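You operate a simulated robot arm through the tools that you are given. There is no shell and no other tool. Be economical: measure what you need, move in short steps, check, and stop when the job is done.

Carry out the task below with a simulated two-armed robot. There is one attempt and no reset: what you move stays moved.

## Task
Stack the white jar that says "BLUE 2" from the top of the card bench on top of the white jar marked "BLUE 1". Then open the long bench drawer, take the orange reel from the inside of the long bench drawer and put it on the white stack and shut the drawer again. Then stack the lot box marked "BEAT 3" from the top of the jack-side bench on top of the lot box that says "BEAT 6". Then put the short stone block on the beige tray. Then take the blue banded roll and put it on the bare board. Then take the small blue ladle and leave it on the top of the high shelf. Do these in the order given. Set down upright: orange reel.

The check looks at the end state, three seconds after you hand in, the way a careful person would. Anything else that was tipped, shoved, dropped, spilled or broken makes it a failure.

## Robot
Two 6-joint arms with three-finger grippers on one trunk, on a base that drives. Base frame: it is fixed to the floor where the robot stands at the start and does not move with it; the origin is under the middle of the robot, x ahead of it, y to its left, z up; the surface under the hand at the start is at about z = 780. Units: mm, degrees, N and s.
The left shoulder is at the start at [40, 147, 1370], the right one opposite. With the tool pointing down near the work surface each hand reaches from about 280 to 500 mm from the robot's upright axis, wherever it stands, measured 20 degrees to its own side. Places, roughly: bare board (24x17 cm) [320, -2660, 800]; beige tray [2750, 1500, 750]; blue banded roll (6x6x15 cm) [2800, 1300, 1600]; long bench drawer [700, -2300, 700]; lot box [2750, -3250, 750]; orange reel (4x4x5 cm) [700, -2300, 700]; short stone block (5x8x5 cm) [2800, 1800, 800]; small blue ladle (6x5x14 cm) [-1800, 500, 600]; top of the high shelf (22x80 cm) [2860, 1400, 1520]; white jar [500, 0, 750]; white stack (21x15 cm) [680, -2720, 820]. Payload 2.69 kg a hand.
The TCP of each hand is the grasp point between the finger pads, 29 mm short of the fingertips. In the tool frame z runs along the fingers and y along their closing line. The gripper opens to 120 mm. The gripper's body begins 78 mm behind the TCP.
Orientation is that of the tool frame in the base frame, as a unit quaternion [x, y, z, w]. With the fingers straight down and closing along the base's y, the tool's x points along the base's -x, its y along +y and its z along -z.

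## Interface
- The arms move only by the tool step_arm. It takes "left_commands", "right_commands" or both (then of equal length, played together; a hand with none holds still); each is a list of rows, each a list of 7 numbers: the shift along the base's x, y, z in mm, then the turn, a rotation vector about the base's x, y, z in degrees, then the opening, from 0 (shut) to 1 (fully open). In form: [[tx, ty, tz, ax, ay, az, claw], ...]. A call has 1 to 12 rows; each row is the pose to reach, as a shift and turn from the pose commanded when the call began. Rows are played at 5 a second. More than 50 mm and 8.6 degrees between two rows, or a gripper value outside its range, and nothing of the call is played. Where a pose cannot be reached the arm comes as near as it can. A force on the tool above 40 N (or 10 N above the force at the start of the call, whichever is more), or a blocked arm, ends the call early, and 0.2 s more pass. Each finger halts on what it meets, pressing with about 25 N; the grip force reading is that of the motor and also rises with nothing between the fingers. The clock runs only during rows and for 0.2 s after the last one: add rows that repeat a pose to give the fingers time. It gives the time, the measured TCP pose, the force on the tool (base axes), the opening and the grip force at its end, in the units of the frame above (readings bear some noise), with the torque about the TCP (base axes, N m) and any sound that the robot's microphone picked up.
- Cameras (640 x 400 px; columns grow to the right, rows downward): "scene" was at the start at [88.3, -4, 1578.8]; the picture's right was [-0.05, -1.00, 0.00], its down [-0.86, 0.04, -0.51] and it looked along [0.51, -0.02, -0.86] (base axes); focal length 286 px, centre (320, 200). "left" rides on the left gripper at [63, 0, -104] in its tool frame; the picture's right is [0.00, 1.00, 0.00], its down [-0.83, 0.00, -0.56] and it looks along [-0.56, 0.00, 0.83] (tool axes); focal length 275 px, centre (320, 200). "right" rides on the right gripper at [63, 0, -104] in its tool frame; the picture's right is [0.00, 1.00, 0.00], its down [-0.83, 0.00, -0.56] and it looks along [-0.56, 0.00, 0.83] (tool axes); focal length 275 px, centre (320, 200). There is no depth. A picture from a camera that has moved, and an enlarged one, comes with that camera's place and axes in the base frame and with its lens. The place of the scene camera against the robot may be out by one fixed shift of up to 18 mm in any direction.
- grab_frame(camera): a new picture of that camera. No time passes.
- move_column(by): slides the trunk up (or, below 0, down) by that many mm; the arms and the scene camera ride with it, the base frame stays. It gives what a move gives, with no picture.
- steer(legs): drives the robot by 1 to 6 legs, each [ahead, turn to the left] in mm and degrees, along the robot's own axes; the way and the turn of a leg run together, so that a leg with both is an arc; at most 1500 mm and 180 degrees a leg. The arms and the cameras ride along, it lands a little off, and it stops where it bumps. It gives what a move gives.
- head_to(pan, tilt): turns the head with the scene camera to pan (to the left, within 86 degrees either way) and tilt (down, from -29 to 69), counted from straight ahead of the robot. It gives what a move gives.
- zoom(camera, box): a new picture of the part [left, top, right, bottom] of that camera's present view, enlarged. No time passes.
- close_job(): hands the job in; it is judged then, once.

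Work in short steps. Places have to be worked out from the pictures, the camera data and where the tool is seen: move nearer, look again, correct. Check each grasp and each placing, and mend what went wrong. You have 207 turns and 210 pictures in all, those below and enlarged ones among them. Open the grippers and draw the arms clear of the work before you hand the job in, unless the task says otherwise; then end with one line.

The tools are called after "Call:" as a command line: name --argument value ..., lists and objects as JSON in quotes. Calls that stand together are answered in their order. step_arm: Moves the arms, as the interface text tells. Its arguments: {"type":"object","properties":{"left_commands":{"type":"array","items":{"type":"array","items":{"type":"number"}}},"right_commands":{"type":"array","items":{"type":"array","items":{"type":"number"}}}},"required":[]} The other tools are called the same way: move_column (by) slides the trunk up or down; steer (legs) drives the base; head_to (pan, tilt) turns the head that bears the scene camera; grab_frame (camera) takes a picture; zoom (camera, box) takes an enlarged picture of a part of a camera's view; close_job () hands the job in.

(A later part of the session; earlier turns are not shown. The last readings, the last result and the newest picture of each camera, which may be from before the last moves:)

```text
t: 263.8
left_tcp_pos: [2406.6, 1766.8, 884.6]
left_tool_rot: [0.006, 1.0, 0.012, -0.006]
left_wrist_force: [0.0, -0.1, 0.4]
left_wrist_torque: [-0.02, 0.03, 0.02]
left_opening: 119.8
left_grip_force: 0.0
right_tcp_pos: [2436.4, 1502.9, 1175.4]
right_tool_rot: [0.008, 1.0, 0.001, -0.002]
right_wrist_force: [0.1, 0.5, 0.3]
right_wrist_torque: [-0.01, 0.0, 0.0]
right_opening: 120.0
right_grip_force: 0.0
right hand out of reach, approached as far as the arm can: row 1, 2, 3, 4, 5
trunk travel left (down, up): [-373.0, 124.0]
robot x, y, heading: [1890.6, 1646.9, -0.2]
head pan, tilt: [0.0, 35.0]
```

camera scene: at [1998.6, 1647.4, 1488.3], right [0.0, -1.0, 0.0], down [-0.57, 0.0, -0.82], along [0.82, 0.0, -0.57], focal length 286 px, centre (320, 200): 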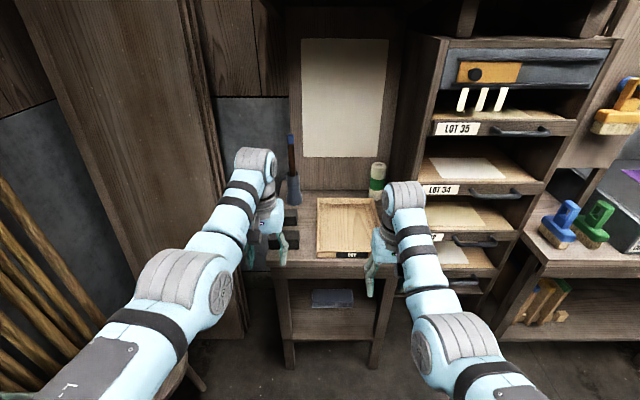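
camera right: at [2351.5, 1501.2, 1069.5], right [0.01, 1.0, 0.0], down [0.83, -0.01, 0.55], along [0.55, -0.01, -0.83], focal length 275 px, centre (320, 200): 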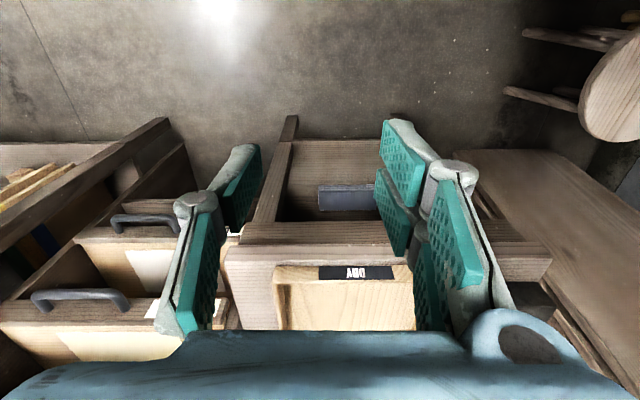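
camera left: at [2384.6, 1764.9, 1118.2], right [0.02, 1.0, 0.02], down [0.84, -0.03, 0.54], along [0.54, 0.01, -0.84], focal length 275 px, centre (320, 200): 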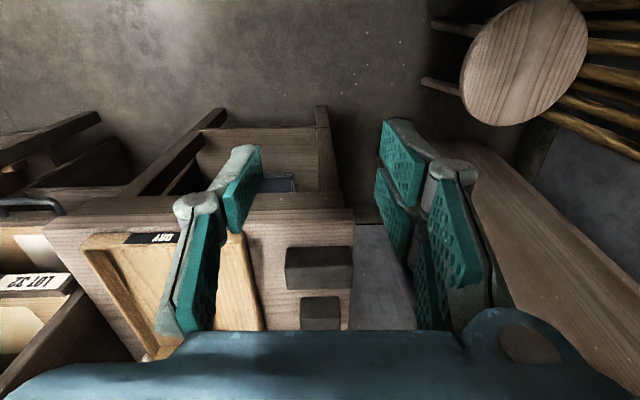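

Good: the left hand reached (2407,1767,885). I drive ahead 380 and look.

Call:
steer --legs '[[380, 0]]'

Call:
grab_frame --camera "left"

Call:
grab_frame --camera "scene"

```text
t: 266.2
left_tcp_pos: [2792.1, 1763.9, 885.1]
left_tool_rot: [0.008, 1.0, 0.011, -0.006]
left_wrist_force: [-0.2, 1.0, 0.0]
left_wrist_torque: [-0.02, 0.04, 0.01]
left_opening: 120.1
left_grip_force: 0.1
right_tcp_pos: [2822.0, 1499.6, 1175.0]
right_tool_rot: [0.009, 1.0, 0.001, -0.001]
right_wrist_force: [-0.6, 0.2, 0.1]
right_wrist_torque: [-0.01, -0.03, 0.03]
right_opening: 120.1
right_grip_force: 0.1
trunk travel left (down, up): [-373.0, 124.0]
robot x, y, heading: [2279.6, 1647.2, -0.2]
head pan, tilt: [0.0, 35.0]
```

```text
92 pictures are left
camera left: at [2729.9, 1763.2, 989.4], right [0.02, 1.0, 0.02], down [0.84, -0.03, 0.55], along [0.55, 0.01, -0.84], focal length 275 px, centre (320, 200)
```

left: 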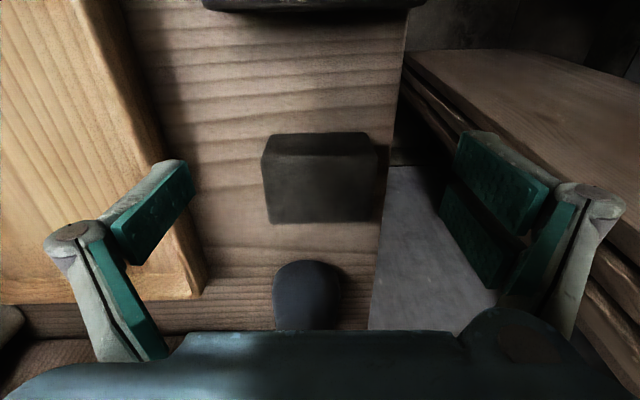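

```text
91 pictures are left
camera scene: at [2382.0, 1645.8, 1488.4], right [0.0, -1.0, 0.0], down [-0.57, 0.0, -0.82], along [0.82, 0.0, -0.57], focal length 286 px, centre (320, 200)
```

scene: 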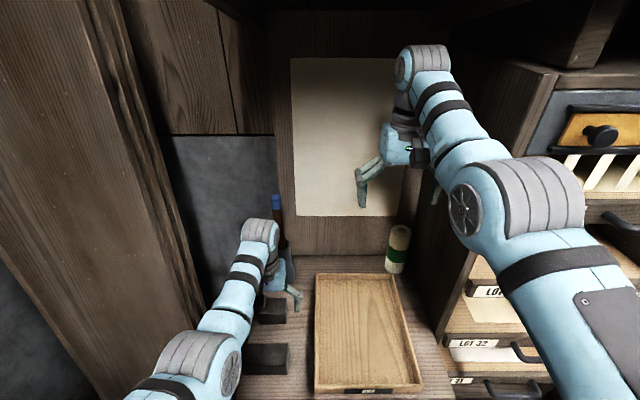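

Block top centre ≈ (2835,1767), top z≈815. I drive 43 ahead and lower the trunk 40, then check once more.

Call:
steer --legs '[[43, 0.3]]'

Call:
move_column --by -35

Call:
grab_frame --camera "left"

```text
t: 267.1
left_tcp_pos: [2827.6, 1767.6, 888.7]
left_tool_rot: [0.004, 1.0, 0.011, -0.003]
left_wrist_force: [-0.8, -0.4, 0.1]
left_wrist_torque: [0.0, -0.05, 0.01]
left_opening: 120.2
left_grip_force: 0.0
right_tcp_pos: [2858.0, 1503.3, 1179.7]
right_tool_rot: [0.006, 1.0, 0.001, 0.003]
right_wrist_force: [-1.5, 0.5, 0.5]
right_wrist_torque: [0.02, -0.11, 0.0]
right_opening: 120.0
right_grip_force: 0.1
trunk travel left (down, up): [-373.0, 124.0]
robot x, y, heading: [2316.6, 1648.6, -0.0]
head pan, tilt: [0.0, 35.0]
```

```text
t: 267.9
left_tcp_pos: [2832.5, 1768.1, 850.2]
left_tool_rot: [0.004, 1.0, 0.011, -0.006]
left_wrist_force: [0.4, 0.3, 0.2]
left_wrist_torque: [0.01, -0.03, -0.02]
left_opening: 119.9
left_grip_force: 0.0
right_tcp_pos: [2865.0, 1502.8, 1141.0]
right_tool_rot: [0.007, 1.0, 0.0, -0.001]
right_wrist_force: [0.5, -0.5, 0.5]
right_wrist_torque: [-0.01, -0.02, -0.01]
right_opening: 120.1
right_grip_force: 0.3
trunk travel left (down, up): [-338.0, 159.0]
robot x, y, heading: [2315.0, 1645.3, -0.3]
head pan, tilt: [0.0, 35.0]
```

```text
90 pictures are left
camera left: at [2771.8, 1765.3, 954.0], right [0.01, 1.0, 0.02], down [0.84, -0.02, 0.55], along [0.55, 0.01, -0.84], focal length 275 px, centre (320, 200)
```

left: 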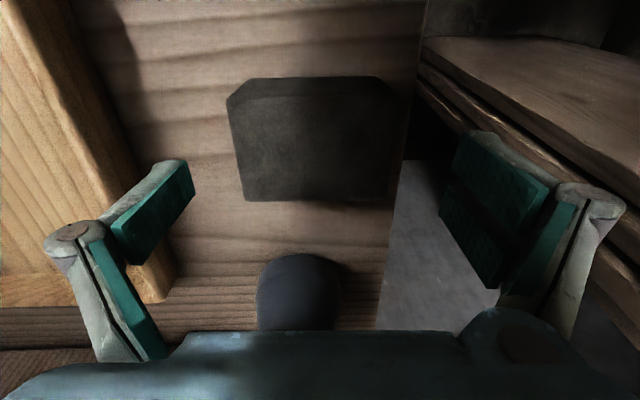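

Block centre ≈ (2826,1766), top ≈ 832. Lower 26 and grip.

Call:
move_column --by -26

Call:
step_arm --left_commands '[[-4, 0, 0, 0, 0, 0, 0.5], [-4, 0, 0, 0, 0, 0, 0.5], [-4, 0, 0, 0, 0, 0, 0.5], [-4, 0, 0, 0, 0, 0, 0.5]]'

Call:
grab_frame --camera "left"

```text
t: 268.6
left_tcp_pos: [2833.8, 1767.6, 823.8]
left_tool_rot: [0.004, 1.0, 0.011, -0.007]
left_wrist_force: [0.3, -0.2, 0.2]
left_wrist_torque: [-0.01, 0.0, -0.01]
left_opening: 120.1
left_grip_force: 0.1
right_tcp_pos: [2866.3, 1503.2, 1113.4]
right_tool_rot: [0.007, 1.0, 0.0, -0.002]
right_wrist_force: [0.2, -0.5, -0.5]
right_wrist_torque: [-0.03, -0.03, 0.02]
right_opening: 119.9
right_grip_force: 0.0
trunk travel left (down, up): [-312.0, 185.0]
robot x, y, heading: [2315.8, 1646.8, -0.2]
head pan, tilt: [0.0, 35.0]
```

```text
t: 269.6
left_tcp_pos: [2829.4, 1765.9, 826.5]
left_tool_rot: [0.004, 1.0, 0.012, -0.003]
left_wrist_force: [10.1, -8.2, 31.2]
left_wrist_torque: [-1.55, -0.38, 0.38]
left_opening: 72.6
left_grip_force: 9.1
right_tcp_pos: [2864.5, 1499.3, 1115.5]
right_tool_rot: [0.006, 1.0, 0.002, -0.001]
right_wrist_force: [-0.6, 1.0, 0.3]
right_wrist_torque: [0.01, 0.0, 0.01]
right_opening: 119.9
right_grip_force: 0.1
trunk travel left (down, up): [-312.0, 185.0]
robot x, y, heading: [2319.1, 1650.7, 0.1]
head pan, tilt: [0.0, 35.0]
```

```text
89 pictures are left
camera left: at [2767.7, 1762.7, 929.8], right [0.01, 1.0, 0.02], down [0.83, -0.02, 0.55], along [0.55, 0.01, -0.83], focal length 275 px, centre (320, 200)
```

left: 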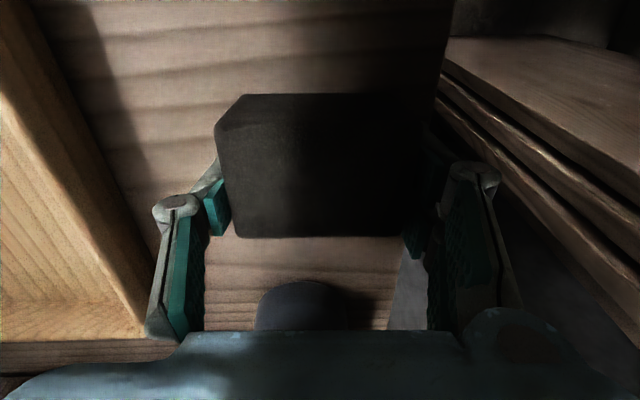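

The fingertips press the bench while closing; I raise the trunk 4 mm and complete the grip.

Call:
move_column --by 5

Call:
step_arm --left_commands '[[0, 0, 0, 0, 0, 0, 0.45], [0, 0, 0, 0, 0, 0, 0.45], [0, 0, 0, 0, 0, 0, 0.45]]'

Call:
move_column --by 25

Call:
grab_frame --camera "left"

```text
t: 270.1
left_tcp_pos: [2828.0, 1767.2, 827.3]
left_tool_rot: [0.004, 1.0, 0.014, -0.009]
left_wrist_force: [0.6, -4.0, 3.7]
left_wrist_torque: [-0.42, -0.1, 0.0]
left_opening: 69.6
left_grip_force: 25.2
right_tcp_pos: [2865.2, 1503.4, 1120.3]
right_tool_rot: [0.007, 1.0, 0.0, -0.001]
right_wrist_force: [-0.5, 0.0, -0.5]
right_wrist_torque: [-0.01, -0.01, 0.01]
right_opening: 120.0
right_grip_force: 0.1
trunk travel left (down, up): [-317.0, 180.0]
robot x, y, heading: [2319.3, 1646.4, -0.1]
head pan, tilt: [0.0, 35.0]
```

```text
t: 270.9
left_tcp_pos: [2830.6, 1766.9, 826.2]
left_tool_rot: [0.004, 1.0, 0.013, -0.007]
left_wrist_force: [0.8, 0.5, -0.6]
left_wrist_torque: [-0.02, -0.01, 0.0]
left_opening: 69.7
left_grip_force: 25.4
right_tcp_pos: [2868.5, 1503.6, 1118.0]
right_tool_rot: [0.008, 1.0, 0.0, -0.002]
right_wrist_force: [0.7, -0.3, 0.2]
right_wrist_torque: [0.0, 0.0, -0.01]
right_opening: 119.8
right_grip_force: 0.0
trunk travel left (down, up): [-317.0, 180.0]
robot x, y, heading: [2318.9, 1645.7, 0.2]
head pan, tilt: [0.0, 35.0]
```

```text
t: 271.6
left_tcp_pos: [2830.8, 1766.9, 852.7]
left_tool_rot: [0.005, 1.0, 0.012, -0.007]
left_wrist_force: [0.3, -0.6, -2.8]
left_wrist_torque: [0.0, -0.05, -0.01]
left_opening: 69.6
left_grip_force: 24.8
right_tcp_pos: [2867.6, 1502.9, 1143.9]
right_tool_rot: [0.007, 1.0, 0.0, -0.001]
right_wrist_force: [0.5, 0.1, 0.0]
right_wrist_torque: [0.02, -0.04, -0.01]
right_opening: 120.0
right_grip_force: 0.1
trunk travel left (down, up): [-342.0, 155.0]
robot x, y, heading: [2321.5, 1646.6, -0.0]
head pan, tilt: [0.0, 35.0]
```

```text
88 pictures are left
camera left: at [2768.9, 1765.0, 957.0], right [0.01, 1.0, 0.02], down [0.84, -0.02, 0.54], along [0.54, 0.01, -0.84], focal length 275 px, centre (320, 200)
```

left: 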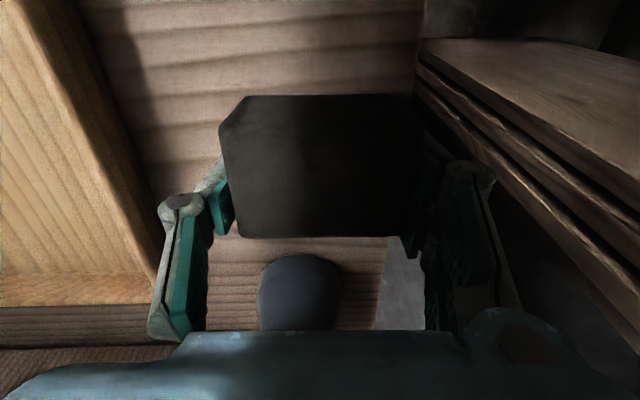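

The block is held. The tray centre is ≈(2810,1535). To avoid my right hand hitting the rack, I back off 370, swing the right arm out to the side, and swing the left arm about its shoulder toward the tray.

Call:
move_column --by 30

Call:
steer --legs '[[-400, 0]]'

Call:
step_arm --right_commands '[[-2.3, -48.6, 0, 0, 0, -5.5, 1], [-9.3, -96.7, 0, 0, 0, -11, 1], [-20.9, -143.9, 0, 0, 0, -16.5, 1], [-36.9, -189.9, 0, 0, 0, -22, 1], [-57.3, -234.1, 0, 0, 0, -27.5, 1], [-81.8, -276.1, 0, 0, 0, -33, 1], [-110.3, -315.6, 0, 0, 0, -38.5, 1], [-142.3, -352.2, 0, 0, 0, -44, 1], [-177.7, -385.5, 0, 0, 0, -49.5, 1], [-216.2, -415.3, 0, 0, 0, -55, 1], [-257.4, -441.3, 0, 0, 0, -60.5, 1], [-300.8, -463.2, 0, 0, 0, -66, 1]]'

```text
t: 272.4
left_tcp_pos: [2831.0, 1767.0, 883.4]
left_tool_rot: [0.005, 1.0, 0.011, -0.007]
left_wrist_force: [-0.1, 0.2, -3.7]
left_wrist_torque: [0.04, -0.02, 0.0]
left_opening: 69.9
left_grip_force: 25.0
right_tcp_pos: [2866.7, 1503.5, 1174.3]
right_tool_rot: [0.007, 1.0, 0.001, -0.002]
right_wrist_force: [-0.5, 0.1, -0.8]
right_wrist_torque: [0.02, 0.0, 0.02]
right_opening: 120.3
right_grip_force: 0.0
trunk travel left (down, up): [-372.0, 125.0]
robot x, y, heading: [2320.0, 1645.8, 0.1]
head pan, tilt: [0.0, 35.0]
```

```text
t: 274.9
left_tcp_pos: [2432.6, 1767.7, 880.7]
left_tool_rot: [0.001, 1.0, 0.012, -0.008]
left_wrist_force: [0.7, 0.2, -3.0]
left_wrist_torque: [0.02, 0.01, -0.01]
left_opening: 69.6
left_grip_force: 24.9
right_tcp_pos: [2472.5, 1506.4, 1173.0]
right_tool_rot: [0.004, 1.0, 0.001, -0.002]
right_wrist_force: [0.5, 0.5, -0.5]
right_wrist_torque: [-0.01, 0.0, 0.04]
right_opening: 119.8
right_grip_force: 0.0
trunk travel left (down, up): [-372.0, 125.0]
robot x, y, heading: [1920.5, 1644.3, 0.5]
head pan, tilt: [0.0, 35.0]
```

```text
t: 277.5
left_tcp_pos: [2429.3, 1768.8, 885.2]
left_tool_rot: [0.002, 1.0, 0.012, -0.006]
left_wrist_force: [-0.2, -0.4, -3.0]
left_wrist_torque: [-0.01, -0.05, -0.03]
left_opening: 69.8
left_grip_force: 24.9
right_tcp_pos: [2228.8, 1003.2, 1187.4]
right_tool_rot: [0.535, 0.845, 0.004, -0.002]
right_wrist_force: [-0.7, 1.1, 0.4]
right_wrist_torque: [0.06, -0.02, -0.05]
right_opening: 120.0
right_grip_force: 0.1
right hand out of reach, approached as far as the arm can: row 1, 2, 3, 4, 5, 6, 7, 8, 9, 10, 11, 12
trunk travel left (down, up): [-372.0, 125.0]
robot x, y, heading: [1918.0, 1648.9, 0.5]
head pan, tilt: [0.0, 35.0]
```

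The swing works. I continue the right arm's swing and swing the left arm −24° with the block.

Call:
step_arm --right_commands '[[-45, -15, 0, 0, 0, -5, 0.5], [-90, -25, 0, 0, 0, -10, 0.5], [-135, -35, 0, 0, 0, -15, 0.5], [-180, -40, 0, 0, 0, -20, 0.5], [-225, -40, 0, 0, 0, -25, 0.5]]' --left_commands '[[-4, -39, 0, 0, 0, -4.8, 0.45], [-11, -78, 0, 0, 0, -9.6, 0.45], [-22, -116, 0, 0, 0, -14.4, 0.45], [-36, -153, 0, 0, 0, -19.2, 0.45], [-52, -189, 0, 0, 0, -24, 0.45]]'

Call:
grab_frame --camera "scene"

```text
t: 278.7
left_tcp_pos: [2420.5, 1651.9, 867.7]
left_tool_rot: [0.21, 0.978, 0.012, -0.003]
left_wrist_force: [0.8, -0.1, -4.2]
left_wrist_torque: [0.04, -0.03, 0.01]
left_opening: 69.7
left_grip_force: 25.3
left hand out of reach, approached as far as the arm can: row 3, 4, 5
right_tcp_pos: [1987.9, 931.4, 1199.8]
right_tool_rot: [0.716, 0.698, 0.004, -0.001]
right_wrist_force: [-0.5, -0.5, 1.5]
right_wrist_torque: [0.03, -0.04, -0.02]
right_opening: 60.2
right_grip_force: 0.1
right hand out of reach, approached as far as the arm can: row 1, 2, 3, 4, 5
trunk travel left (down, up): [-372.0, 125.0]
robot x, y, heading: [1923.4, 1649.0, 0.3]
head pan, tilt: [0.0, 35.0]
```

```text
87 pictures are left
camera scene: at [2026.0, 1643.9, 1487.4], right [0.01, -1.0, 0.0], down [-0.57, 0.0, -0.82], along [0.82, 0.01, -0.57], focal length 286 px, centre (320, 200)
```

scene: 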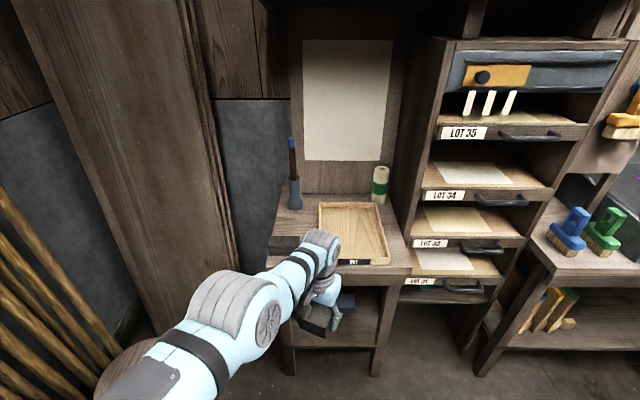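

Right arm is out of the way. I raise 40 and drive diagonally (−16°, 370 mm, +16°) so the block comes over the tray.

Call:
move_column --by 40

Call:
steer --legs '[[0, -16.3], [370, 0], [0, 16]]'

Call:
grab_frame --camera "left"

Call:
grab_frame --camera "scene"

```text
t: 279.5
left_tcp_pos: [2422.6, 1654.2, 907.5]
left_tool_rot: [0.209, 0.978, 0.012, -0.004]
left_wrist_force: [0.1, 0.1, -3.2]
left_wrist_torque: [0.01, -0.04, -0.01]
left_opening: 69.8
left_grip_force: 24.5
right_tcp_pos: [1990.0, 931.8, 1241.3]
right_tool_rot: [0.716, 0.698, 0.002, -0.002]
right_wrist_force: [0.7, 0.0, 0.3]
right_wrist_torque: [-0.01, 0.0, -0.03]
right_opening: 60.1
right_grip_force: 0.0
trunk travel left (down, up): [-412.0, 85.0]
robot x, y, heading: [1921.9, 1648.3, 0.3]
head pan, tilt: [0.0, 35.0]
```

```text
t: 283.7
left_tcp_pos: [2780.3, 1550.0, 907.4]
left_tool_rot: [0.21, 0.978, 0.013, -0.005]
left_wrist_force: [-0.5, -1.1, -2.6]
left_wrist_torque: [0.02, -0.02, 0.02]
left_opening: 69.7
left_grip_force: 24.5
right_tcp_pos: [2344.3, 829.6, 1241.2]
right_tool_rot: [0.717, 0.697, 0.003, -0.002]
right_wrist_force: [0.0, -0.7, 0.2]
right_wrist_torque: [0.02, 0.0, 0.01]
right_opening: 59.9
right_grip_force: 0.2
trunk travel left (down, up): [-412.0, 85.0]
robot x, y, heading: [2280.4, 1544.9, 0.4]
head pan, tilt: [0.0, 35.0]
```

```text
86 pictures are left
camera left: at [2722.8, 1573.0, 1011.7], right [0.42, 0.91, 0.02], down [0.76, -0.36, 0.54], along [0.5, -0.21, -0.84], focal length 275 px, centre (320, 200)
```

left: 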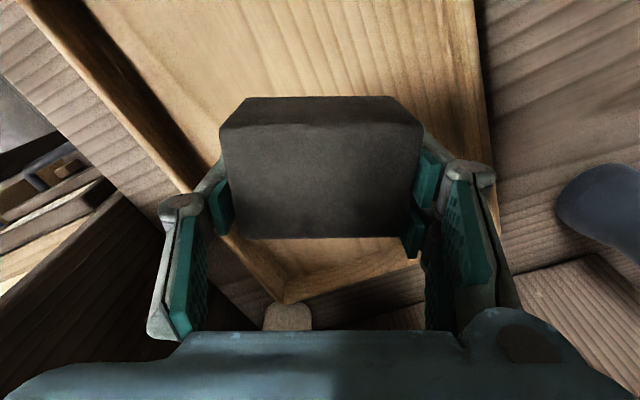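

```text
85 pictures are left
camera scene: at [2386.5, 1542.1, 1527.7], right [0.0, -1.0, 0.0], down [-0.57, 0.0, -0.82], along [0.82, 0.0, -0.57], focal length 286 px, centre (320, 200)
```

scene: 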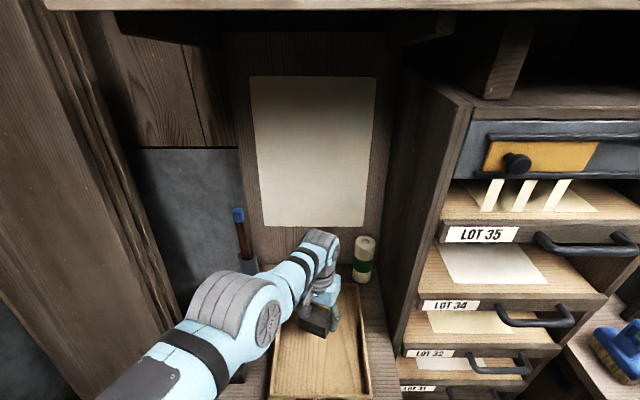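

The block is over the tray interior. I lower 60 with the trunk, then finely.

Call:
move_column --by -60

Call:
grab_frame --camera "left"

```text
t: 284.7
left_tcp_pos: [2779.8, 1550.6, 847.7]
left_tool_rot: [0.211, 0.978, 0.012, -0.004]
left_wrist_force: [0.6, 0.1, -3.4]
left_wrist_torque: [-0.02, -0.03, -0.01]
left_opening: 69.8
left_grip_force: 24.7
right_tcp_pos: [2343.4, 830.8, 1181.0]
right_tool_rot: [0.717, 0.697, 0.002, -0.001]
right_wrist_force: [0.0, -0.8, -0.1]
right_wrist_torque: [0.01, 0.0, 0.02]
right_opening: 60.4
right_grip_force: 0.0
trunk travel left (down, up): [-352.0, 145.0]
robot x, y, heading: [2277.8, 1546.4, 0.2]
head pan, tilt: [0.0, 35.0]
```

```text
84 pictures are left
camera left: at [2722.6, 1574.0, 951.0], right [0.42, 0.91, 0.02], down [0.76, -0.36, 0.54], along [0.5, -0.21, -0.84], focal length 275 px, centre (320, 200)
```

left: 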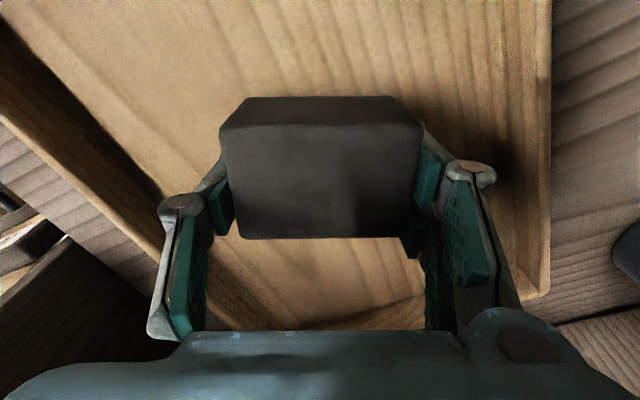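

Well inside the tray. Lower in small steps until contact.

Call:
move_column --by -6

Call:
move_column --by -5

```text
t: 285.3
left_tcp_pos: [2779.8, 1550.6, 841.4]
left_tool_rot: [0.211, 0.977, 0.012, -0.004]
left_wrist_force: [1.0, -0.7, -4.3]
left_wrist_torque: [-0.03, -0.03, 0.01]
left_opening: 70.0
left_grip_force: 25.6
right_tcp_pos: [2342.6, 829.5, 1174.5]
right_tool_rot: [0.717, 0.697, 0.003, -0.002]
right_wrist_force: [-0.5, -0.1, 0.3]
right_wrist_torque: [-0.01, -0.02, -0.03]
right_opening: 60.1
right_grip_force: 0.0
trunk travel left (down, up): [-346.0, 151.0]
robot x, y, heading: [2276.5, 1546.6, 0.4]
head pan, tilt: [0.0, 35.0]
```

```text
t: 285.8
left_tcp_pos: [2779.6, 1550.3, 836.7]
left_tool_rot: [0.21, 0.978, 0.012, -0.004]
left_wrist_force: [0.1, 0.4, -3.1]
left_wrist_torque: [-0.02, 0.0, 0.01]
left_opening: 69.8
left_grip_force: 24.9
right_tcp_pos: [2344.0, 831.0, 1168.8]
right_tool_rot: [0.717, 0.697, 0.002, -0.002]
right_wrist_force: [0.0, 0.1, 0.3]
right_wrist_torque: [0.0, 0.03, -0.03]
right_opening: 59.9
right_grip_force: 0.0
trunk travel left (down, up): [-341.0, 156.0]
robot x, y, heading: [2279.8, 1545.5, 0.2]
head pan, tilt: [0.0, 35.0]
```

Call:
move_column --by -3

Call:
move_column --by -3

```text
t: 286.3
left_tcp_pos: [2780.0, 1551.6, 832.8]
left_tool_rot: [0.211, 0.977, 0.012, -0.004]
left_wrist_force: [-1.3, 0.0, 2.5]
left_wrist_torque: [-0.04, 0.22, -0.05]
left_opening: 69.7
left_grip_force: 24.9
right_tcp_pos: [2341.5, 831.0, 1167.2]
right_tool_rot: [0.718, 0.696, 0.002, -0.001]
right_wrist_force: [-0.5, 0.2, -0.1]
right_wrist_torque: [0.0, 0.03, -0.01]
right_opening: 59.9
right_grip_force: 0.1
trunk travel left (down, up): [-338.0, 159.0]
robot x, y, heading: [2277.6, 1545.7, 0.3]
head pan, tilt: [0.0, 35.0]
```

```text
t: 286.9
left_tcp_pos: [2779.5, 1550.3, 832.2]
left_tool_rot: [0.211, 0.977, 0.012, 0.0]
left_wrist_force: [2.7, 1.6, 22.5]
left_wrist_torque: [-0.05, -0.06, -0.06]
left_opening: 69.8
left_grip_force: 25.3
right_tcp_pos: [2340.8, 830.5, 1164.2]
right_tool_rot: [0.717, 0.697, 0.003, -0.001]
right_wrist_force: [-0.1, 0.4, -0.3]
right_wrist_torque: [0.02, 0.0, -0.01]
right_opening: 60.0
right_grip_force: 0.0
trunk travel left (down, up): [-335.0, 162.0]
robot x, y, heading: [2279.2, 1541.6, 0.2]
head pan, tilt: [0.0, 35.0]
```

Contact. I relieve 2 mm, open to release, then raise.

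Call:
move_column --by 2

Call:
step_arm --left_commands '[[0, 0, 0, 0, 0, 0, 0.62], [0, 0, 0, 0, 0, 0, 0.8], [0, 0, 0, 0, 0, 0, 0.8], [0, 0, 0, 0, 0, 0, 0.8]]'

Call:
move_column --by 100

Call:
grab_frame --camera "left"

```text
t: 287.4
left_tcp_pos: [2778.9, 1550.3, 834.2]
left_tool_rot: [0.21, 0.978, 0.012, -0.002]
left_wrist_force: [6.1, 0.4, 14.2]
left_wrist_torque: [0.03, -0.51, 0.06]
left_opening: 69.6
left_grip_force: 25.0
right_tcp_pos: [2341.9, 830.3, 1166.5]
right_tool_rot: [0.717, 0.697, 0.003, -0.001]
right_wrist_force: [0.5, 0.0, -0.6]
right_wrist_torque: [0.02, -0.03, 0.0]
right_opening: 59.8
right_grip_force: 0.2
trunk travel left (down, up): [-337.0, 160.0]
robot x, y, heading: [2278.7, 1543.7, 0.2]
head pan, tilt: [0.0, 35.0]
```

```text
t: 288.4
left_tcp_pos: [2779.2, 1550.7, 831.6]
left_tool_rot: [0.211, 0.977, 0.012, -0.005]
left_wrist_force: [0.2, -0.2, 0.2]
left_wrist_torque: [-0.01, 0.01, 0.0]
left_opening: 96.0
left_grip_force: 0.1
right_tcp_pos: [2341.9, 830.4, 1165.2]
right_tool_rot: [0.717, 0.697, 0.003, -0.001]
right_wrist_force: [-0.1, -0.2, -0.9]
right_wrist_torque: [0.02, 0.03, 0.0]
right_opening: 59.8
right_grip_force: 0.0
trunk travel left (down, up): [-337.0, 160.0]
robot x, y, heading: [2278.5, 1541.9, 0.2]
head pan, tilt: [0.0, 35.0]
```

```text
t: 289.7
left_tcp_pos: [2779.9, 1548.6, 933.5]
left_tool_rot: [0.212, 0.977, 0.011, -0.004]
left_wrist_force: [-0.1, 0.2, 0.2]
left_wrist_torque: [-0.01, 0.01, -0.01]
left_opening: 96.0
left_grip_force: 0.0
right_tcp_pos: [2343.8, 831.1, 1267.8]
right_tool_rot: [0.716, 0.698, 0.003, -0.001]
right_wrist_force: [0.4, -0.2, 0.4]
right_wrist_torque: [-0.01, -0.01, -0.02]
right_opening: 60.0
right_grip_force: 0.1
trunk travel left (down, up): [-437.0, 60.0]
robot x, y, heading: [2278.0, 1547.0, 0.2]
head pan, tilt: [0.0, 35.0]
```

```text
83 pictures are left
camera left: at [2722.3, 1573.8, 1037.5], right [0.42, 0.91, 0.02], down [0.76, -0.36, 0.54], along [0.5, -0.21, -0.84], focal length 275 px, centre (320, 200)
```

left: 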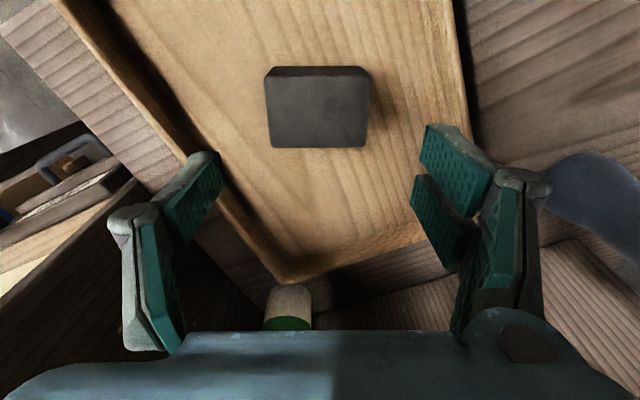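

The block lies in the tray. Next the roll on the high shelf: I back off, raise the trunk fully, and shift to y≈1143.

Call:
steer --legs '[[-470, 0], [0, -90], [400, 0], [0, 90]]'

Call:
move_column --by 60

Call:
step_arm --left_commands '[[0, 30, 20, 0, 0, 6, 0.9], [0, 60, 40, 0, 0, 12, 0.9], [0, 90, 60, 0, 0, 18, 0.9], [0, 120, 80, 0, 0, 24.3, 0.9], [0, 120, 100, 0, 0, 24.3, 0.9]]'

Call:
head_to --pan 0 --tilt 5

Call:
grab_frame --camera "scene"

```text
t: 302.2
left_tcp_pos: [2311.7, 1152.1, 933.8]
left_tool_rot: [0.207, 0.978, 0.012, -0.004]
left_wrist_force: [0.4, -0.2, -0.6]
left_wrist_torque: [-0.03, -0.02, 0.0]
left_opening: 96.4
left_grip_force: 0.0
right_tcp_pos: [1880.3, 429.8, 1266.6]
right_tool_rot: [0.714, 0.7, 0.003, -0.001]
right_wrist_force: [-0.3, -0.1, -0.3]
right_wrist_torque: [-0.03, 0.0, 0.0]
right_opening: 60.1
right_grip_force: 0.1
trunk travel left (down, up): [-437.0, 60.0]
robot x, y, heading: [1811.6, 1142.7, 0.6]
head pan, tilt: [0.0, 35.0]
```

```text
t: 303.2
left_tcp_pos: [2311.8, 1153.0, 992.4]
left_tool_rot: [0.207, 0.978, 0.012, -0.004]
left_wrist_force: [0.0, 0.8, 0.4]
left_wrist_torque: [0.02, -0.04, -0.01]
left_opening: 96.0
left_grip_force: 0.1
right_tcp_pos: [1881.0, 429.5, 1325.1]
right_tool_rot: [0.715, 0.699, 0.002, -0.002]
right_wrist_force: [-0.4, -0.1, 0.3]
right_wrist_torque: [-0.02, -0.01, 0.01]
right_opening: 60.2
right_grip_force: 0.1
trunk travel left (down, up): [-497.0, 0.0]
robot x, y, heading: [1811.1, 1141.3, 0.5]
head pan, tilt: [0.0, 35.0]
```

```text
t: 304.4
left_tcp_pos: [2364.6, 1266.5, 1083.8]
left_tool_rot: [-0.003, 1.0, 0.01, -0.007]
left_wrist_force: [-0.3, -0.3, -0.9]
left_wrist_torque: [0.0, 0.02, -0.04]
left_opening: 108.1
left_grip_force: 0.1
left hand out of reach, approached as far as the arm can: row 1, 2, 3, 4, 5
right_tcp_pos: [1879.6, 429.2, 1325.6]
right_tool_rot: [0.715, 0.699, 0.002, -0.001]
right_wrist_force: [0.8, 0.4, 0.4]
right_wrist_torque: [-0.03, 0.03, -0.01]
right_opening: 60.1
right_grip_force: 0.1
trunk travel left (down, up): [-497.0, 0.0]
robot x, y, heading: [1805.2, 1142.3, 0.6]
head pan, tilt: [0.0, 35.0]
```

```text
t: 305.3
left_tcp_pos: [2364.3, 1264.8, 1083.1]
left_tool_rot: [-0.004, 1.0, 0.011, -0.007]
left_wrist_force: [0.9, 0.1, 0.1]
left_wrist_torque: [-0.03, 0.03, -0.02]
left_opening: 108.0
left_grip_force: 0.1
right_tcp_pos: [1880.7, 429.8, 1326.2]
right_tool_rot: [0.715, 0.699, 0.003, -0.002]
right_wrist_force: [-0.6, -0.2, -1.2]
right_wrist_torque: [-0.03, 0.03, 0.02]
right_opening: 60.1
right_grip_force: 0.0
trunk travel left (down, up): [-497.0, 0.0]
robot x, y, heading: [1807.4, 1142.5, 0.7]
head pan, tilt: [0.0, 5.0]
```

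```text
82 pictures are left
camera scene: at [1921.7, 1142.6, 1660.3], right [0.01, -1.0, 0.0], down [-0.09, 0.0, -1.0], along [1.0, 0.01, -0.09], focal length 286 px, centre (320, 200)
```

scene: 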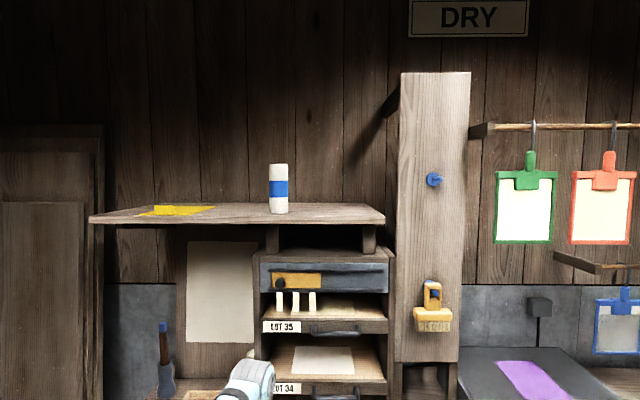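

Roll ≈ (2808,1279), base z≈1540. I pitch the left hand forward 62° while raising it to z≈1596, here in free space.

Call:
step_arm --left_commands '[[8.9, 0, 33.9, 0, -5.2, 0, 0.9], [17.7, 0, 69.6, 0, -10.4, 0, 0.9], [26.2, 0, 107.1, 0, -15.6, 0, 0.9], [34.1, 0, 146.3, 0, -20.8, 0, 0.9], [41.4, 0, 187.3, 0, -26, 0, 0.9], [48, 0, 229.8, 0, -31.2, 0, 0.9], [53.5, 0, 273.9, 0, -36.4, 0, 0.9], [58.1, 0, 319.5, 0, -41.6, 0, 0.9], [61.4, 0, 366.4, 0, -46.8, 0, 0.9], [63.4, 0, 414.5, 0, -52, 0, 0.9], [63.9, 0, 463, 0, -57.2, 0, 0.9], [63, 0, 511, 0, -62.4, 0, 0.9]]'

Call:
grab_frame --camera "scene"

Call:
grab_frame --camera "left"

```text
t: 307.9
left_tcp_pos: [2436.1, 1261.1, 1608.7]
left_tool_rot: [-0.009, 0.858, 0.008, 0.513]
left_wrist_force: [0.0, 0.3, 0.2]
left_wrist_torque: [0.03, -0.01, -0.05]
left_opening: 108.1
left_grip_force: 0.0
left hand out of reach, approached as far as the arm can: row 1, 2, 3, 4, 5, 6, 7, 8, 9, 10, 11, 12
right_tcp_pos: [1879.0, 428.7, 1325.3]
right_tool_rot: [0.714, 0.7, 0.003, -0.001]
right_wrist_force: [0.4, 0.2, -0.5]
right_wrist_torque: [-0.03, -0.01, 0.01]
right_opening: 59.8
right_grip_force: 0.0
trunk travel left (down, up): [-497.0, 0.0]
robot x, y, heading: [1811.3, 1143.3, 0.8]
head pan, tilt: [0.0, 5.0]
```

```text
81 pictures are left
camera scene: at [1920.1, 1143.0, 1660.5], right [0.01, -1.0, 0.0], down [-0.09, 0.0, -1.0], along [1.0, 0.01, -0.09], focal length 286 px, centre (320, 200)
```

scene: 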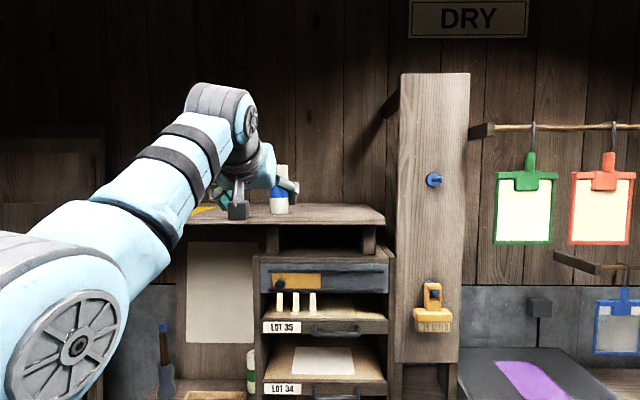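

```text
80 pictures are left
camera left: at [2313.8, 1257.4, 1601.7], right [-0.02, 1.0, 0.01], down [-0.09, -0.01, 1.0], along [1.0, 0.02, 0.09], focal length 275 px, centre (320, 200)
```

left: 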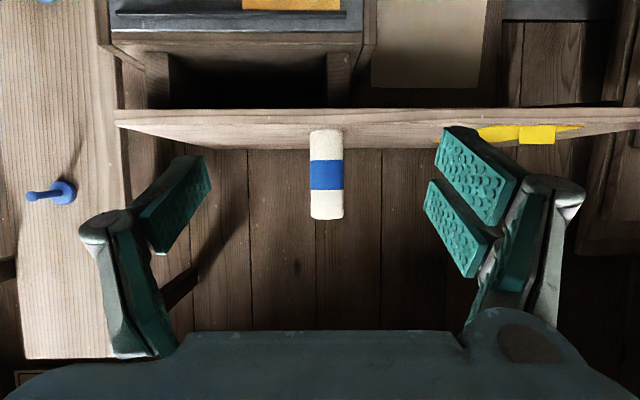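

Pose achieved; the roll seems at (≈2790,1279), z 1525–1675. I turn +0.8° and drive 260, then look again.

Call:
steer --legs '[[0, 0.8], [260, 0]]'

Call:
grab_frame --camera "left"

Call:
grab_frame --camera "scene"

```text
t: 310.1
left_tcp_pos: [2690.0, 1276.8, 1610.2]
left_tool_rot: [-0.016, 0.858, 0.012, 0.514]
left_wrist_force: [-0.6, -0.4, 0.8]
left_wrist_torque: [0.01, -0.02, -0.02]
left_opening: 108.2
left_grip_force: 0.1
right_tcp_pos: [2149.6, 436.8, 1326.7]
right_tool_rot: [0.709, 0.706, 0.004, 0.0]
right_wrist_force: [0.1, 0.2, -0.6]
right_wrist_torque: [-0.01, -0.04, -0.02]
right_opening: 60.0
right_grip_force: 0.1
trunk travel left (down, up): [-497.0, 0.0]
robot x, y, heading: [2071.6, 1147.2, 1.3]
head pan, tilt: [0.0, 5.0]
```

```text
79 pictures are left
camera left: at [2568.7, 1272.4, 1603.3], right [-0.04, 1.0, 0.01], down [-0.1, -0.01, 1.0], along [0.99, 0.04, 0.1], focal length 275 px, centre (320, 200)
```

left: 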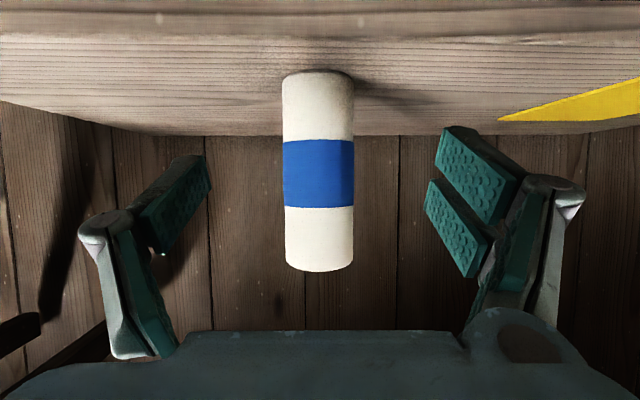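

```text
78 pictures are left
camera scene: at [2176.7, 1151.5, 1660.9], right [0.03, -1.0, 0.0], down [-0.08, 0.0, -1.0], along [1.0, 0.03, -0.08], focal length 286 px, centre (320, 200)
```

scene: 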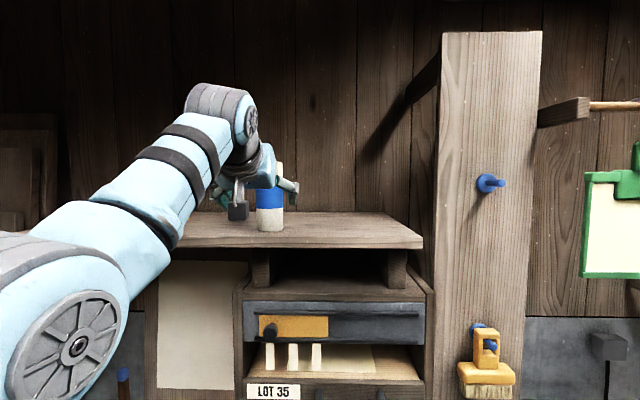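

Refined: roll axis x≈2776, y≈1279, z 1529–1676. Drive 86 and close.

Call:
steer --legs '[[86, 0]]'

Call:
grab_frame --camera "left"

```text
t: 311.2
left_tcp_pos: [2763.4, 1278.4, 1616.0]
left_tool_rot: [-0.015, 0.855, 0.012, 0.518]
left_wrist_force: [-1.4, -0.9, 1.5]
left_wrist_torque: [-0.02, -0.02, -0.03]
left_opening: 108.1
left_grip_force: 0.1
right_tcp_pos: [2223.4, 438.2, 1325.9]
right_tool_rot: [0.71, 0.705, 0.007, 0.003]
right_wrist_force: [-1.0, -0.4, -0.9]
right_wrist_torque: [-0.01, -0.09, 0.0]
right_opening: 60.2
right_grip_force: 0.0
trunk travel left (down, up): [-497.0, 0.0]
robot x, y, heading: [2158.6, 1155.4, 1.4]
head pan, tilt: [0.0, 5.0]
```

```text
77 pictures are left
camera left: at [2643.2, 1273.4, 1608.0], right [-0.04, 1.0, 0.01], down [-0.11, -0.01, 0.99], along [0.99, 0.03, 0.11], focal length 275 px, centre (320, 200)
```

left: 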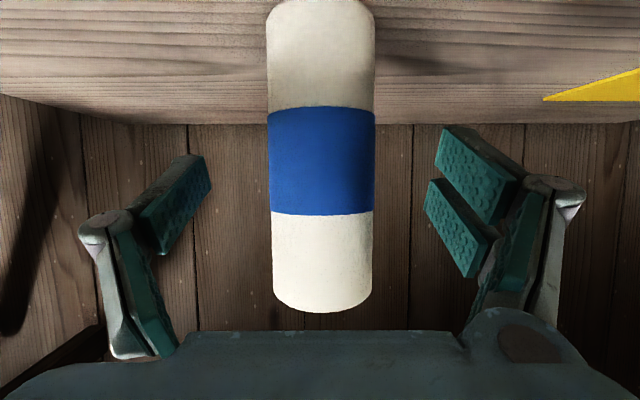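

I let it settle (with a small +8 mm advance by the base if needed) and read again.

Call:
step_arm --left_commands '[[0, 0, 0, 0, 0, 0, 0.9], [0, 0, 0, 0, 0, 0, 0.9], [0, 0, 0, 0, 0, 0, 0.9]]'

Call:
grab_frame --camera "left"

```text
t: 312.0
left_tcp_pos: [2774.4, 1278.0, 1611.2]
left_tool_rot: [-0.014, 0.857, 0.011, 0.514]
left_wrist_force: [-0.6, -0.3, 0.2]
left_wrist_torque: [-0.01, -0.02, -0.03]
left_opening: 108.0
left_grip_force: 0.0
right_tcp_pos: [2231.7, 439.7, 1326.2]
right_tool_rot: [0.709, 0.705, 0.004, 0.0]
right_wrist_force: [-0.9, -0.3, 0.5]
right_wrist_torque: [0.03, -0.03, 0.0]
right_opening: 60.1
right_grip_force: 0.1
trunk travel left (down, up): [-497.0, 0.0]
robot x, y, heading: [2155.0, 1150.8, 1.5]
head pan, tilt: [0.0, 5.0]
```

```text
76 pictures are left
camera left: at [2653.2, 1273.7, 1604.7], right [-0.04, 1.0, 0.01], down [-0.1, -0.01, 0.99], along [0.99, 0.03, 0.1], focal length 275 px, centre (320, 200)
```

left: 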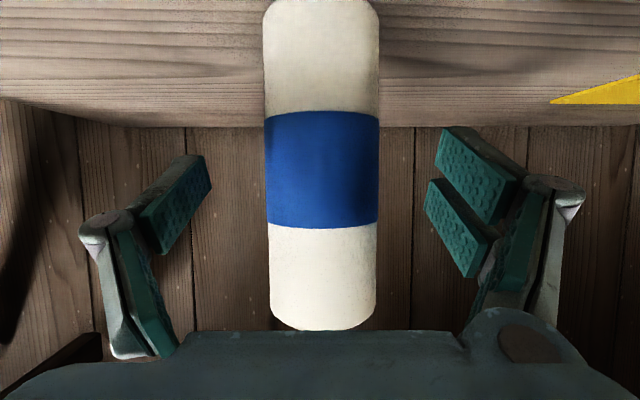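

Axis ≈ 2786; I advance 10 mm and close.

Call:
steer --legs '[[10, 0]]'

Call:
step_arm --left_commands '[[0, 0, 0, 0, 0, 0, 0.7], [0, 0, 0, 0, 0, 0, 0.5], [0, 0, 0, 0, 0, 0, 0.35], [0, 0, 0, 0, 0, 0, 0.35], [0, 0, 0, 0, 0, 0, 0.35]]'

Call:
move_column --by 0

Call:
grab_frame --camera "left"

```text
t: 312.8
left_tcp_pos: [2787.4, 1278.1, 1612.1]
left_tool_rot: [-0.015, 0.858, 0.012, 0.513]
left_wrist_force: [0.2, -0.9, 0.1]
left_wrist_torque: [0.03, -0.05, -0.01]
left_opening: 108.0
left_grip_force: 0.1
right_tcp_pos: [2244.5, 441.3, 1326.8]
right_tool_rot: [0.709, 0.705, 0.003, 0.0]
right_wrist_force: [0.2, -0.1, 0.8]
right_wrist_torque: [0.01, -0.02, 0.02]
right_opening: 59.9
right_grip_force: 0.1
trunk travel left (down, up): [-497.0, 0.0]
robot x, y, heading: [2164.0, 1151.9, 1.5]
head pan, tilt: [0.0, 5.0]
```

```text
t: 314.0
left_tcp_pos: [2792.7, 1278.0, 1608.1]
left_tool_rot: [-0.016, 0.859, 0.011, 0.512]
left_wrist_force: [-0.2, -0.1, 0.7]
left_wrist_torque: [-0.04, 0.01, 0.04]
left_opening: 56.2
left_grip_force: 24.7
right_tcp_pos: [2248.6, 440.1, 1325.7]
right_tool_rot: [0.71, 0.704, 0.003, -0.002]
right_wrist_force: [0.7, 0.0, 0.0]
right_wrist_torque: [-0.03, -0.02, -0.03]
right_opening: 60.0
right_grip_force: 0.0
trunk travel left (down, up): [-497.0, 0.0]
robot x, y, heading: [2166.7, 1154.1, 1.6]
head pan, tilt: [0.0, 5.0]
```

```text
t: 314.5
left_tcp_pos: [2791.9, 1279.2, 1609.3]
left_tool_rot: [-0.016, 0.859, 0.012, 0.512]
left_wrist_force: [0.4, -0.1, 0.2]
left_wrist_torque: [-0.01, 0.0, 0.02]
left_opening: 56.3
left_grip_force: 25.2
right_tcp_pos: [2247.9, 439.9, 1324.7]
right_tool_rot: [0.709, 0.705, 0.003, -0.001]
right_wrist_force: [-0.3, 1.0, 0.4]
right_wrist_torque: [-0.05, -0.01, -0.04]
right_opening: 60.1
right_grip_force: 0.1
trunk travel left (down, up): [-497.0, 0.0]
robot x, y, heading: [2167.8, 1153.1, 1.2]
head pan, tilt: [0.0, 5.0]
```

```text
75 pictures are left
camera left: at [2670.2, 1274.3, 1602.4], right [-0.04, 1.0, 0.01], down [-0.09, -0.01, 1.0], along [0.99, 0.03, 0.1], focal length 275 px, centre (320, 200)
```

left: 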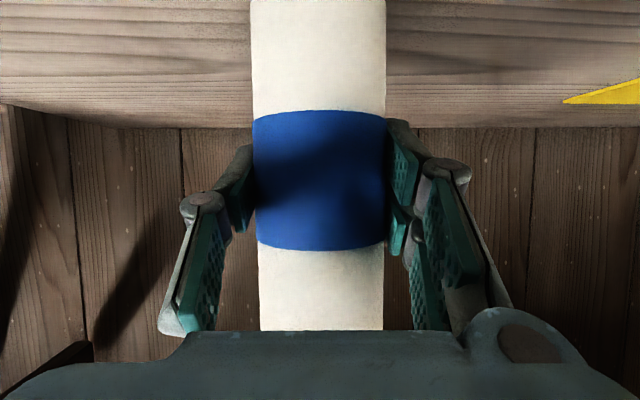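

Roll gripped (56 mm). I lift it with the arm 20 mm and then back away.

Call:
step_arm --left_commands '[[0, 0, 8, 0, 0, 0, 0.35], [-3, 0, 16, 0, 0, 0, 0.35], [-5, 0, 22, 0, 0, 0, 0.35], [-5, 0, 22, 0, 0, 0, 0.35]]'

Call:
grab_frame --camera "left"

```text
t: 315.5
left_tcp_pos: [2780.7, 1280.6, 1624.5]
left_tool_rot: [-0.015, 0.858, 0.012, 0.513]
left_wrist_force: [0.0, 0.3, -0.7]
left_wrist_torque: [-0.02, -0.04, 0.03]
left_opening: 56.3
left_grip_force: 25.1
left hand out of reach, approached as far as the arm can: row 1, 2, 3, 4
right_tcp_pos: [2248.7, 440.2, 1326.2]
right_tool_rot: [0.709, 0.706, 0.005, -0.001]
right_wrist_force: [1.3, -0.2, 0.0]
right_wrist_torque: [0.0, 0.03, -0.06]
right_opening: 60.0
right_grip_force: 0.1
trunk travel left (down, up): [-497.0, 0.0]
robot x, y, heading: [2171.1, 1149.6, 1.7]
head pan, tilt: [0.0, 5.0]
```

```text
74 pictures are left
camera left: at [2659.6, 1276.7, 1618.2], right [-0.04, 1.0, 0.01], down [-0.09, -0.01, 1.0], along [0.99, 0.04, 0.09], focal length 275 px, centre (320, 200)
```

left: 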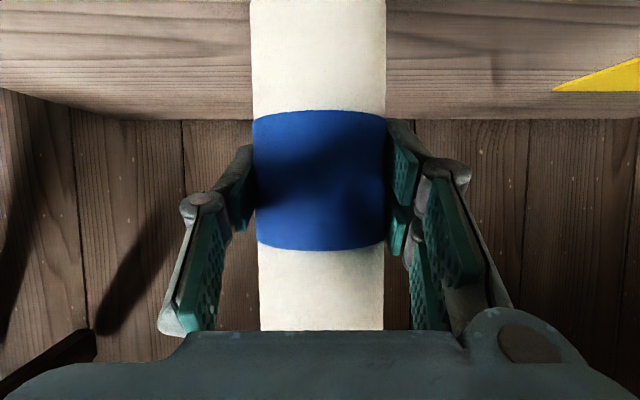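

Roll lifted off the shelf. I back out and travel: down to y≈-900, then west between the benches.

Call:
steer --legs '[[-550, 0], [0, -102], [1500, 0], [570, 0], [0, -79.5]]'

Call:
grab_frame --camera "left"

```text
t: 336.1
left_tcp_pos: [658.0, -1008.3, 1624.7]
left_tool_rot: [0.858, 0.015, -0.513, 0.011]
left_wrist_force: [0.3, 0.1, -0.5]
left_wrist_torque: [0.01, 0.02, -0.01]
left_opening: 55.7
left_grip_force: 24.9
right_tcp_pos: [1193.3, -168.7, 1325.2]
right_tool_rot: [-0.704, 0.71, -0.001, -0.003]
right_wrist_force: [0.0, -0.3, 0.7]
right_wrist_torque: [0.01, 0.02, -0.01]
right_opening: 60.3
right_grip_force: 0.1
trunk travel left (down, up): [-497.0, 0.0]
robot x, y, heading: [1273.3, -878.2, -178.5]
head pan, tilt: [0.0, 5.0]
```

```text
73 pictures are left
camera left: at [779.5, -1005.2, 1618.0], right [0.03, -1.0, 0.01], down [0.09, 0.01, 1.0], along [-0.99, -0.03, 0.09], focal length 275 px, centre (320, 200)
```

left: 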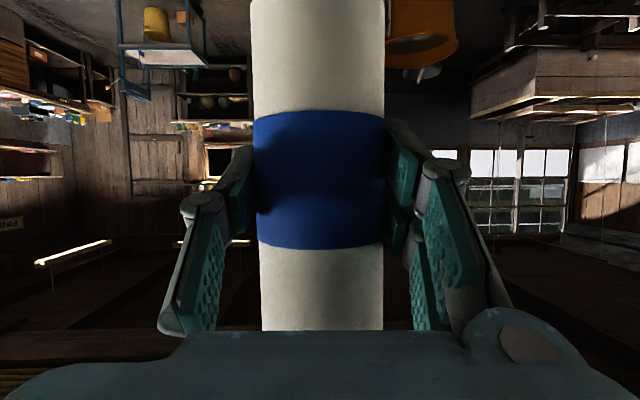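

Holding well. I drive on west and turn to face −y along the bench's far side.

Call:
steer --legs '[[1500, 0], [80, 0], [0, 88.5]]'

Call:
head_to --pan 0 --tilt 30

Call:
grab_frame --camera "scene"

```text
t: 348.1
left_tcp_pos: [-211.9, -1544.7, 1627.0]
left_tool_rot: [0.602, 0.612, -0.358, 0.367]
left_wrist_force: [-0.2, 0.3, -0.9]
left_wrist_torque: [0.0, 0.02, 0.0]
left_opening: 56.4
left_grip_force: 25.1
right_tcp_pos: [-1044.4, -998.1, 1325.4]
right_tool_rot: [1.0, -0.011, 0.003, 0.001]
right_wrist_force: [0.5, 0.1, -0.1]
right_wrist_torque: [0.01, -0.03, 0.02]
right_opening: 60.0
right_grip_force: 0.1
trunk travel left (down, up): [-497.0, 0.0]
robot x, y, heading: [-333.8, -928.3, -89.3]
head pan, tilt: [0.0, 5.0]
```

```text
t: 349.0
left_tcp_pos: [-210.7, -1544.4, 1625.4]
left_tool_rot: [0.601, 0.612, -0.358, 0.368]
left_wrist_force: [0.5, 0.4, -1.7]
left_wrist_torque: [0.03, 0.0, 0.05]
left_opening: 56.3
left_grip_force: 25.2
right_tcp_pos: [-1043.2, -998.0, 1326.2]
right_tool_rot: [1.0, -0.011, 0.003, 0.002]
right_wrist_force: [-0.6, -0.2, 0.8]
right_wrist_torque: [-0.03, 0.0, 0.03]
right_opening: 59.7
right_grip_force: 0.1
trunk travel left (down, up): [-497.0, 0.0]
robot x, y, heading: [-329.6, -927.0, -89.2]
head pan, tilt: [0.0, 30.0]
```

```text
72 pictures are left
camera scene: at [-329.3, -1040.4, 1620.0], right [-1.0, -0.01, 0.0], down [0.0, 0.5, -0.87], along [0.01, -0.87, -0.5], focal length 286 px, centre (320, 200)
```

scene: 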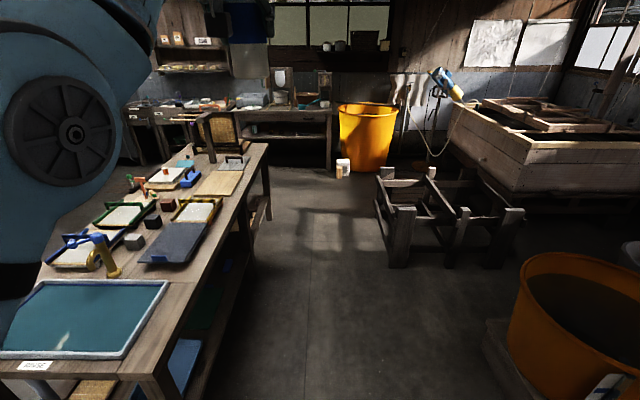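

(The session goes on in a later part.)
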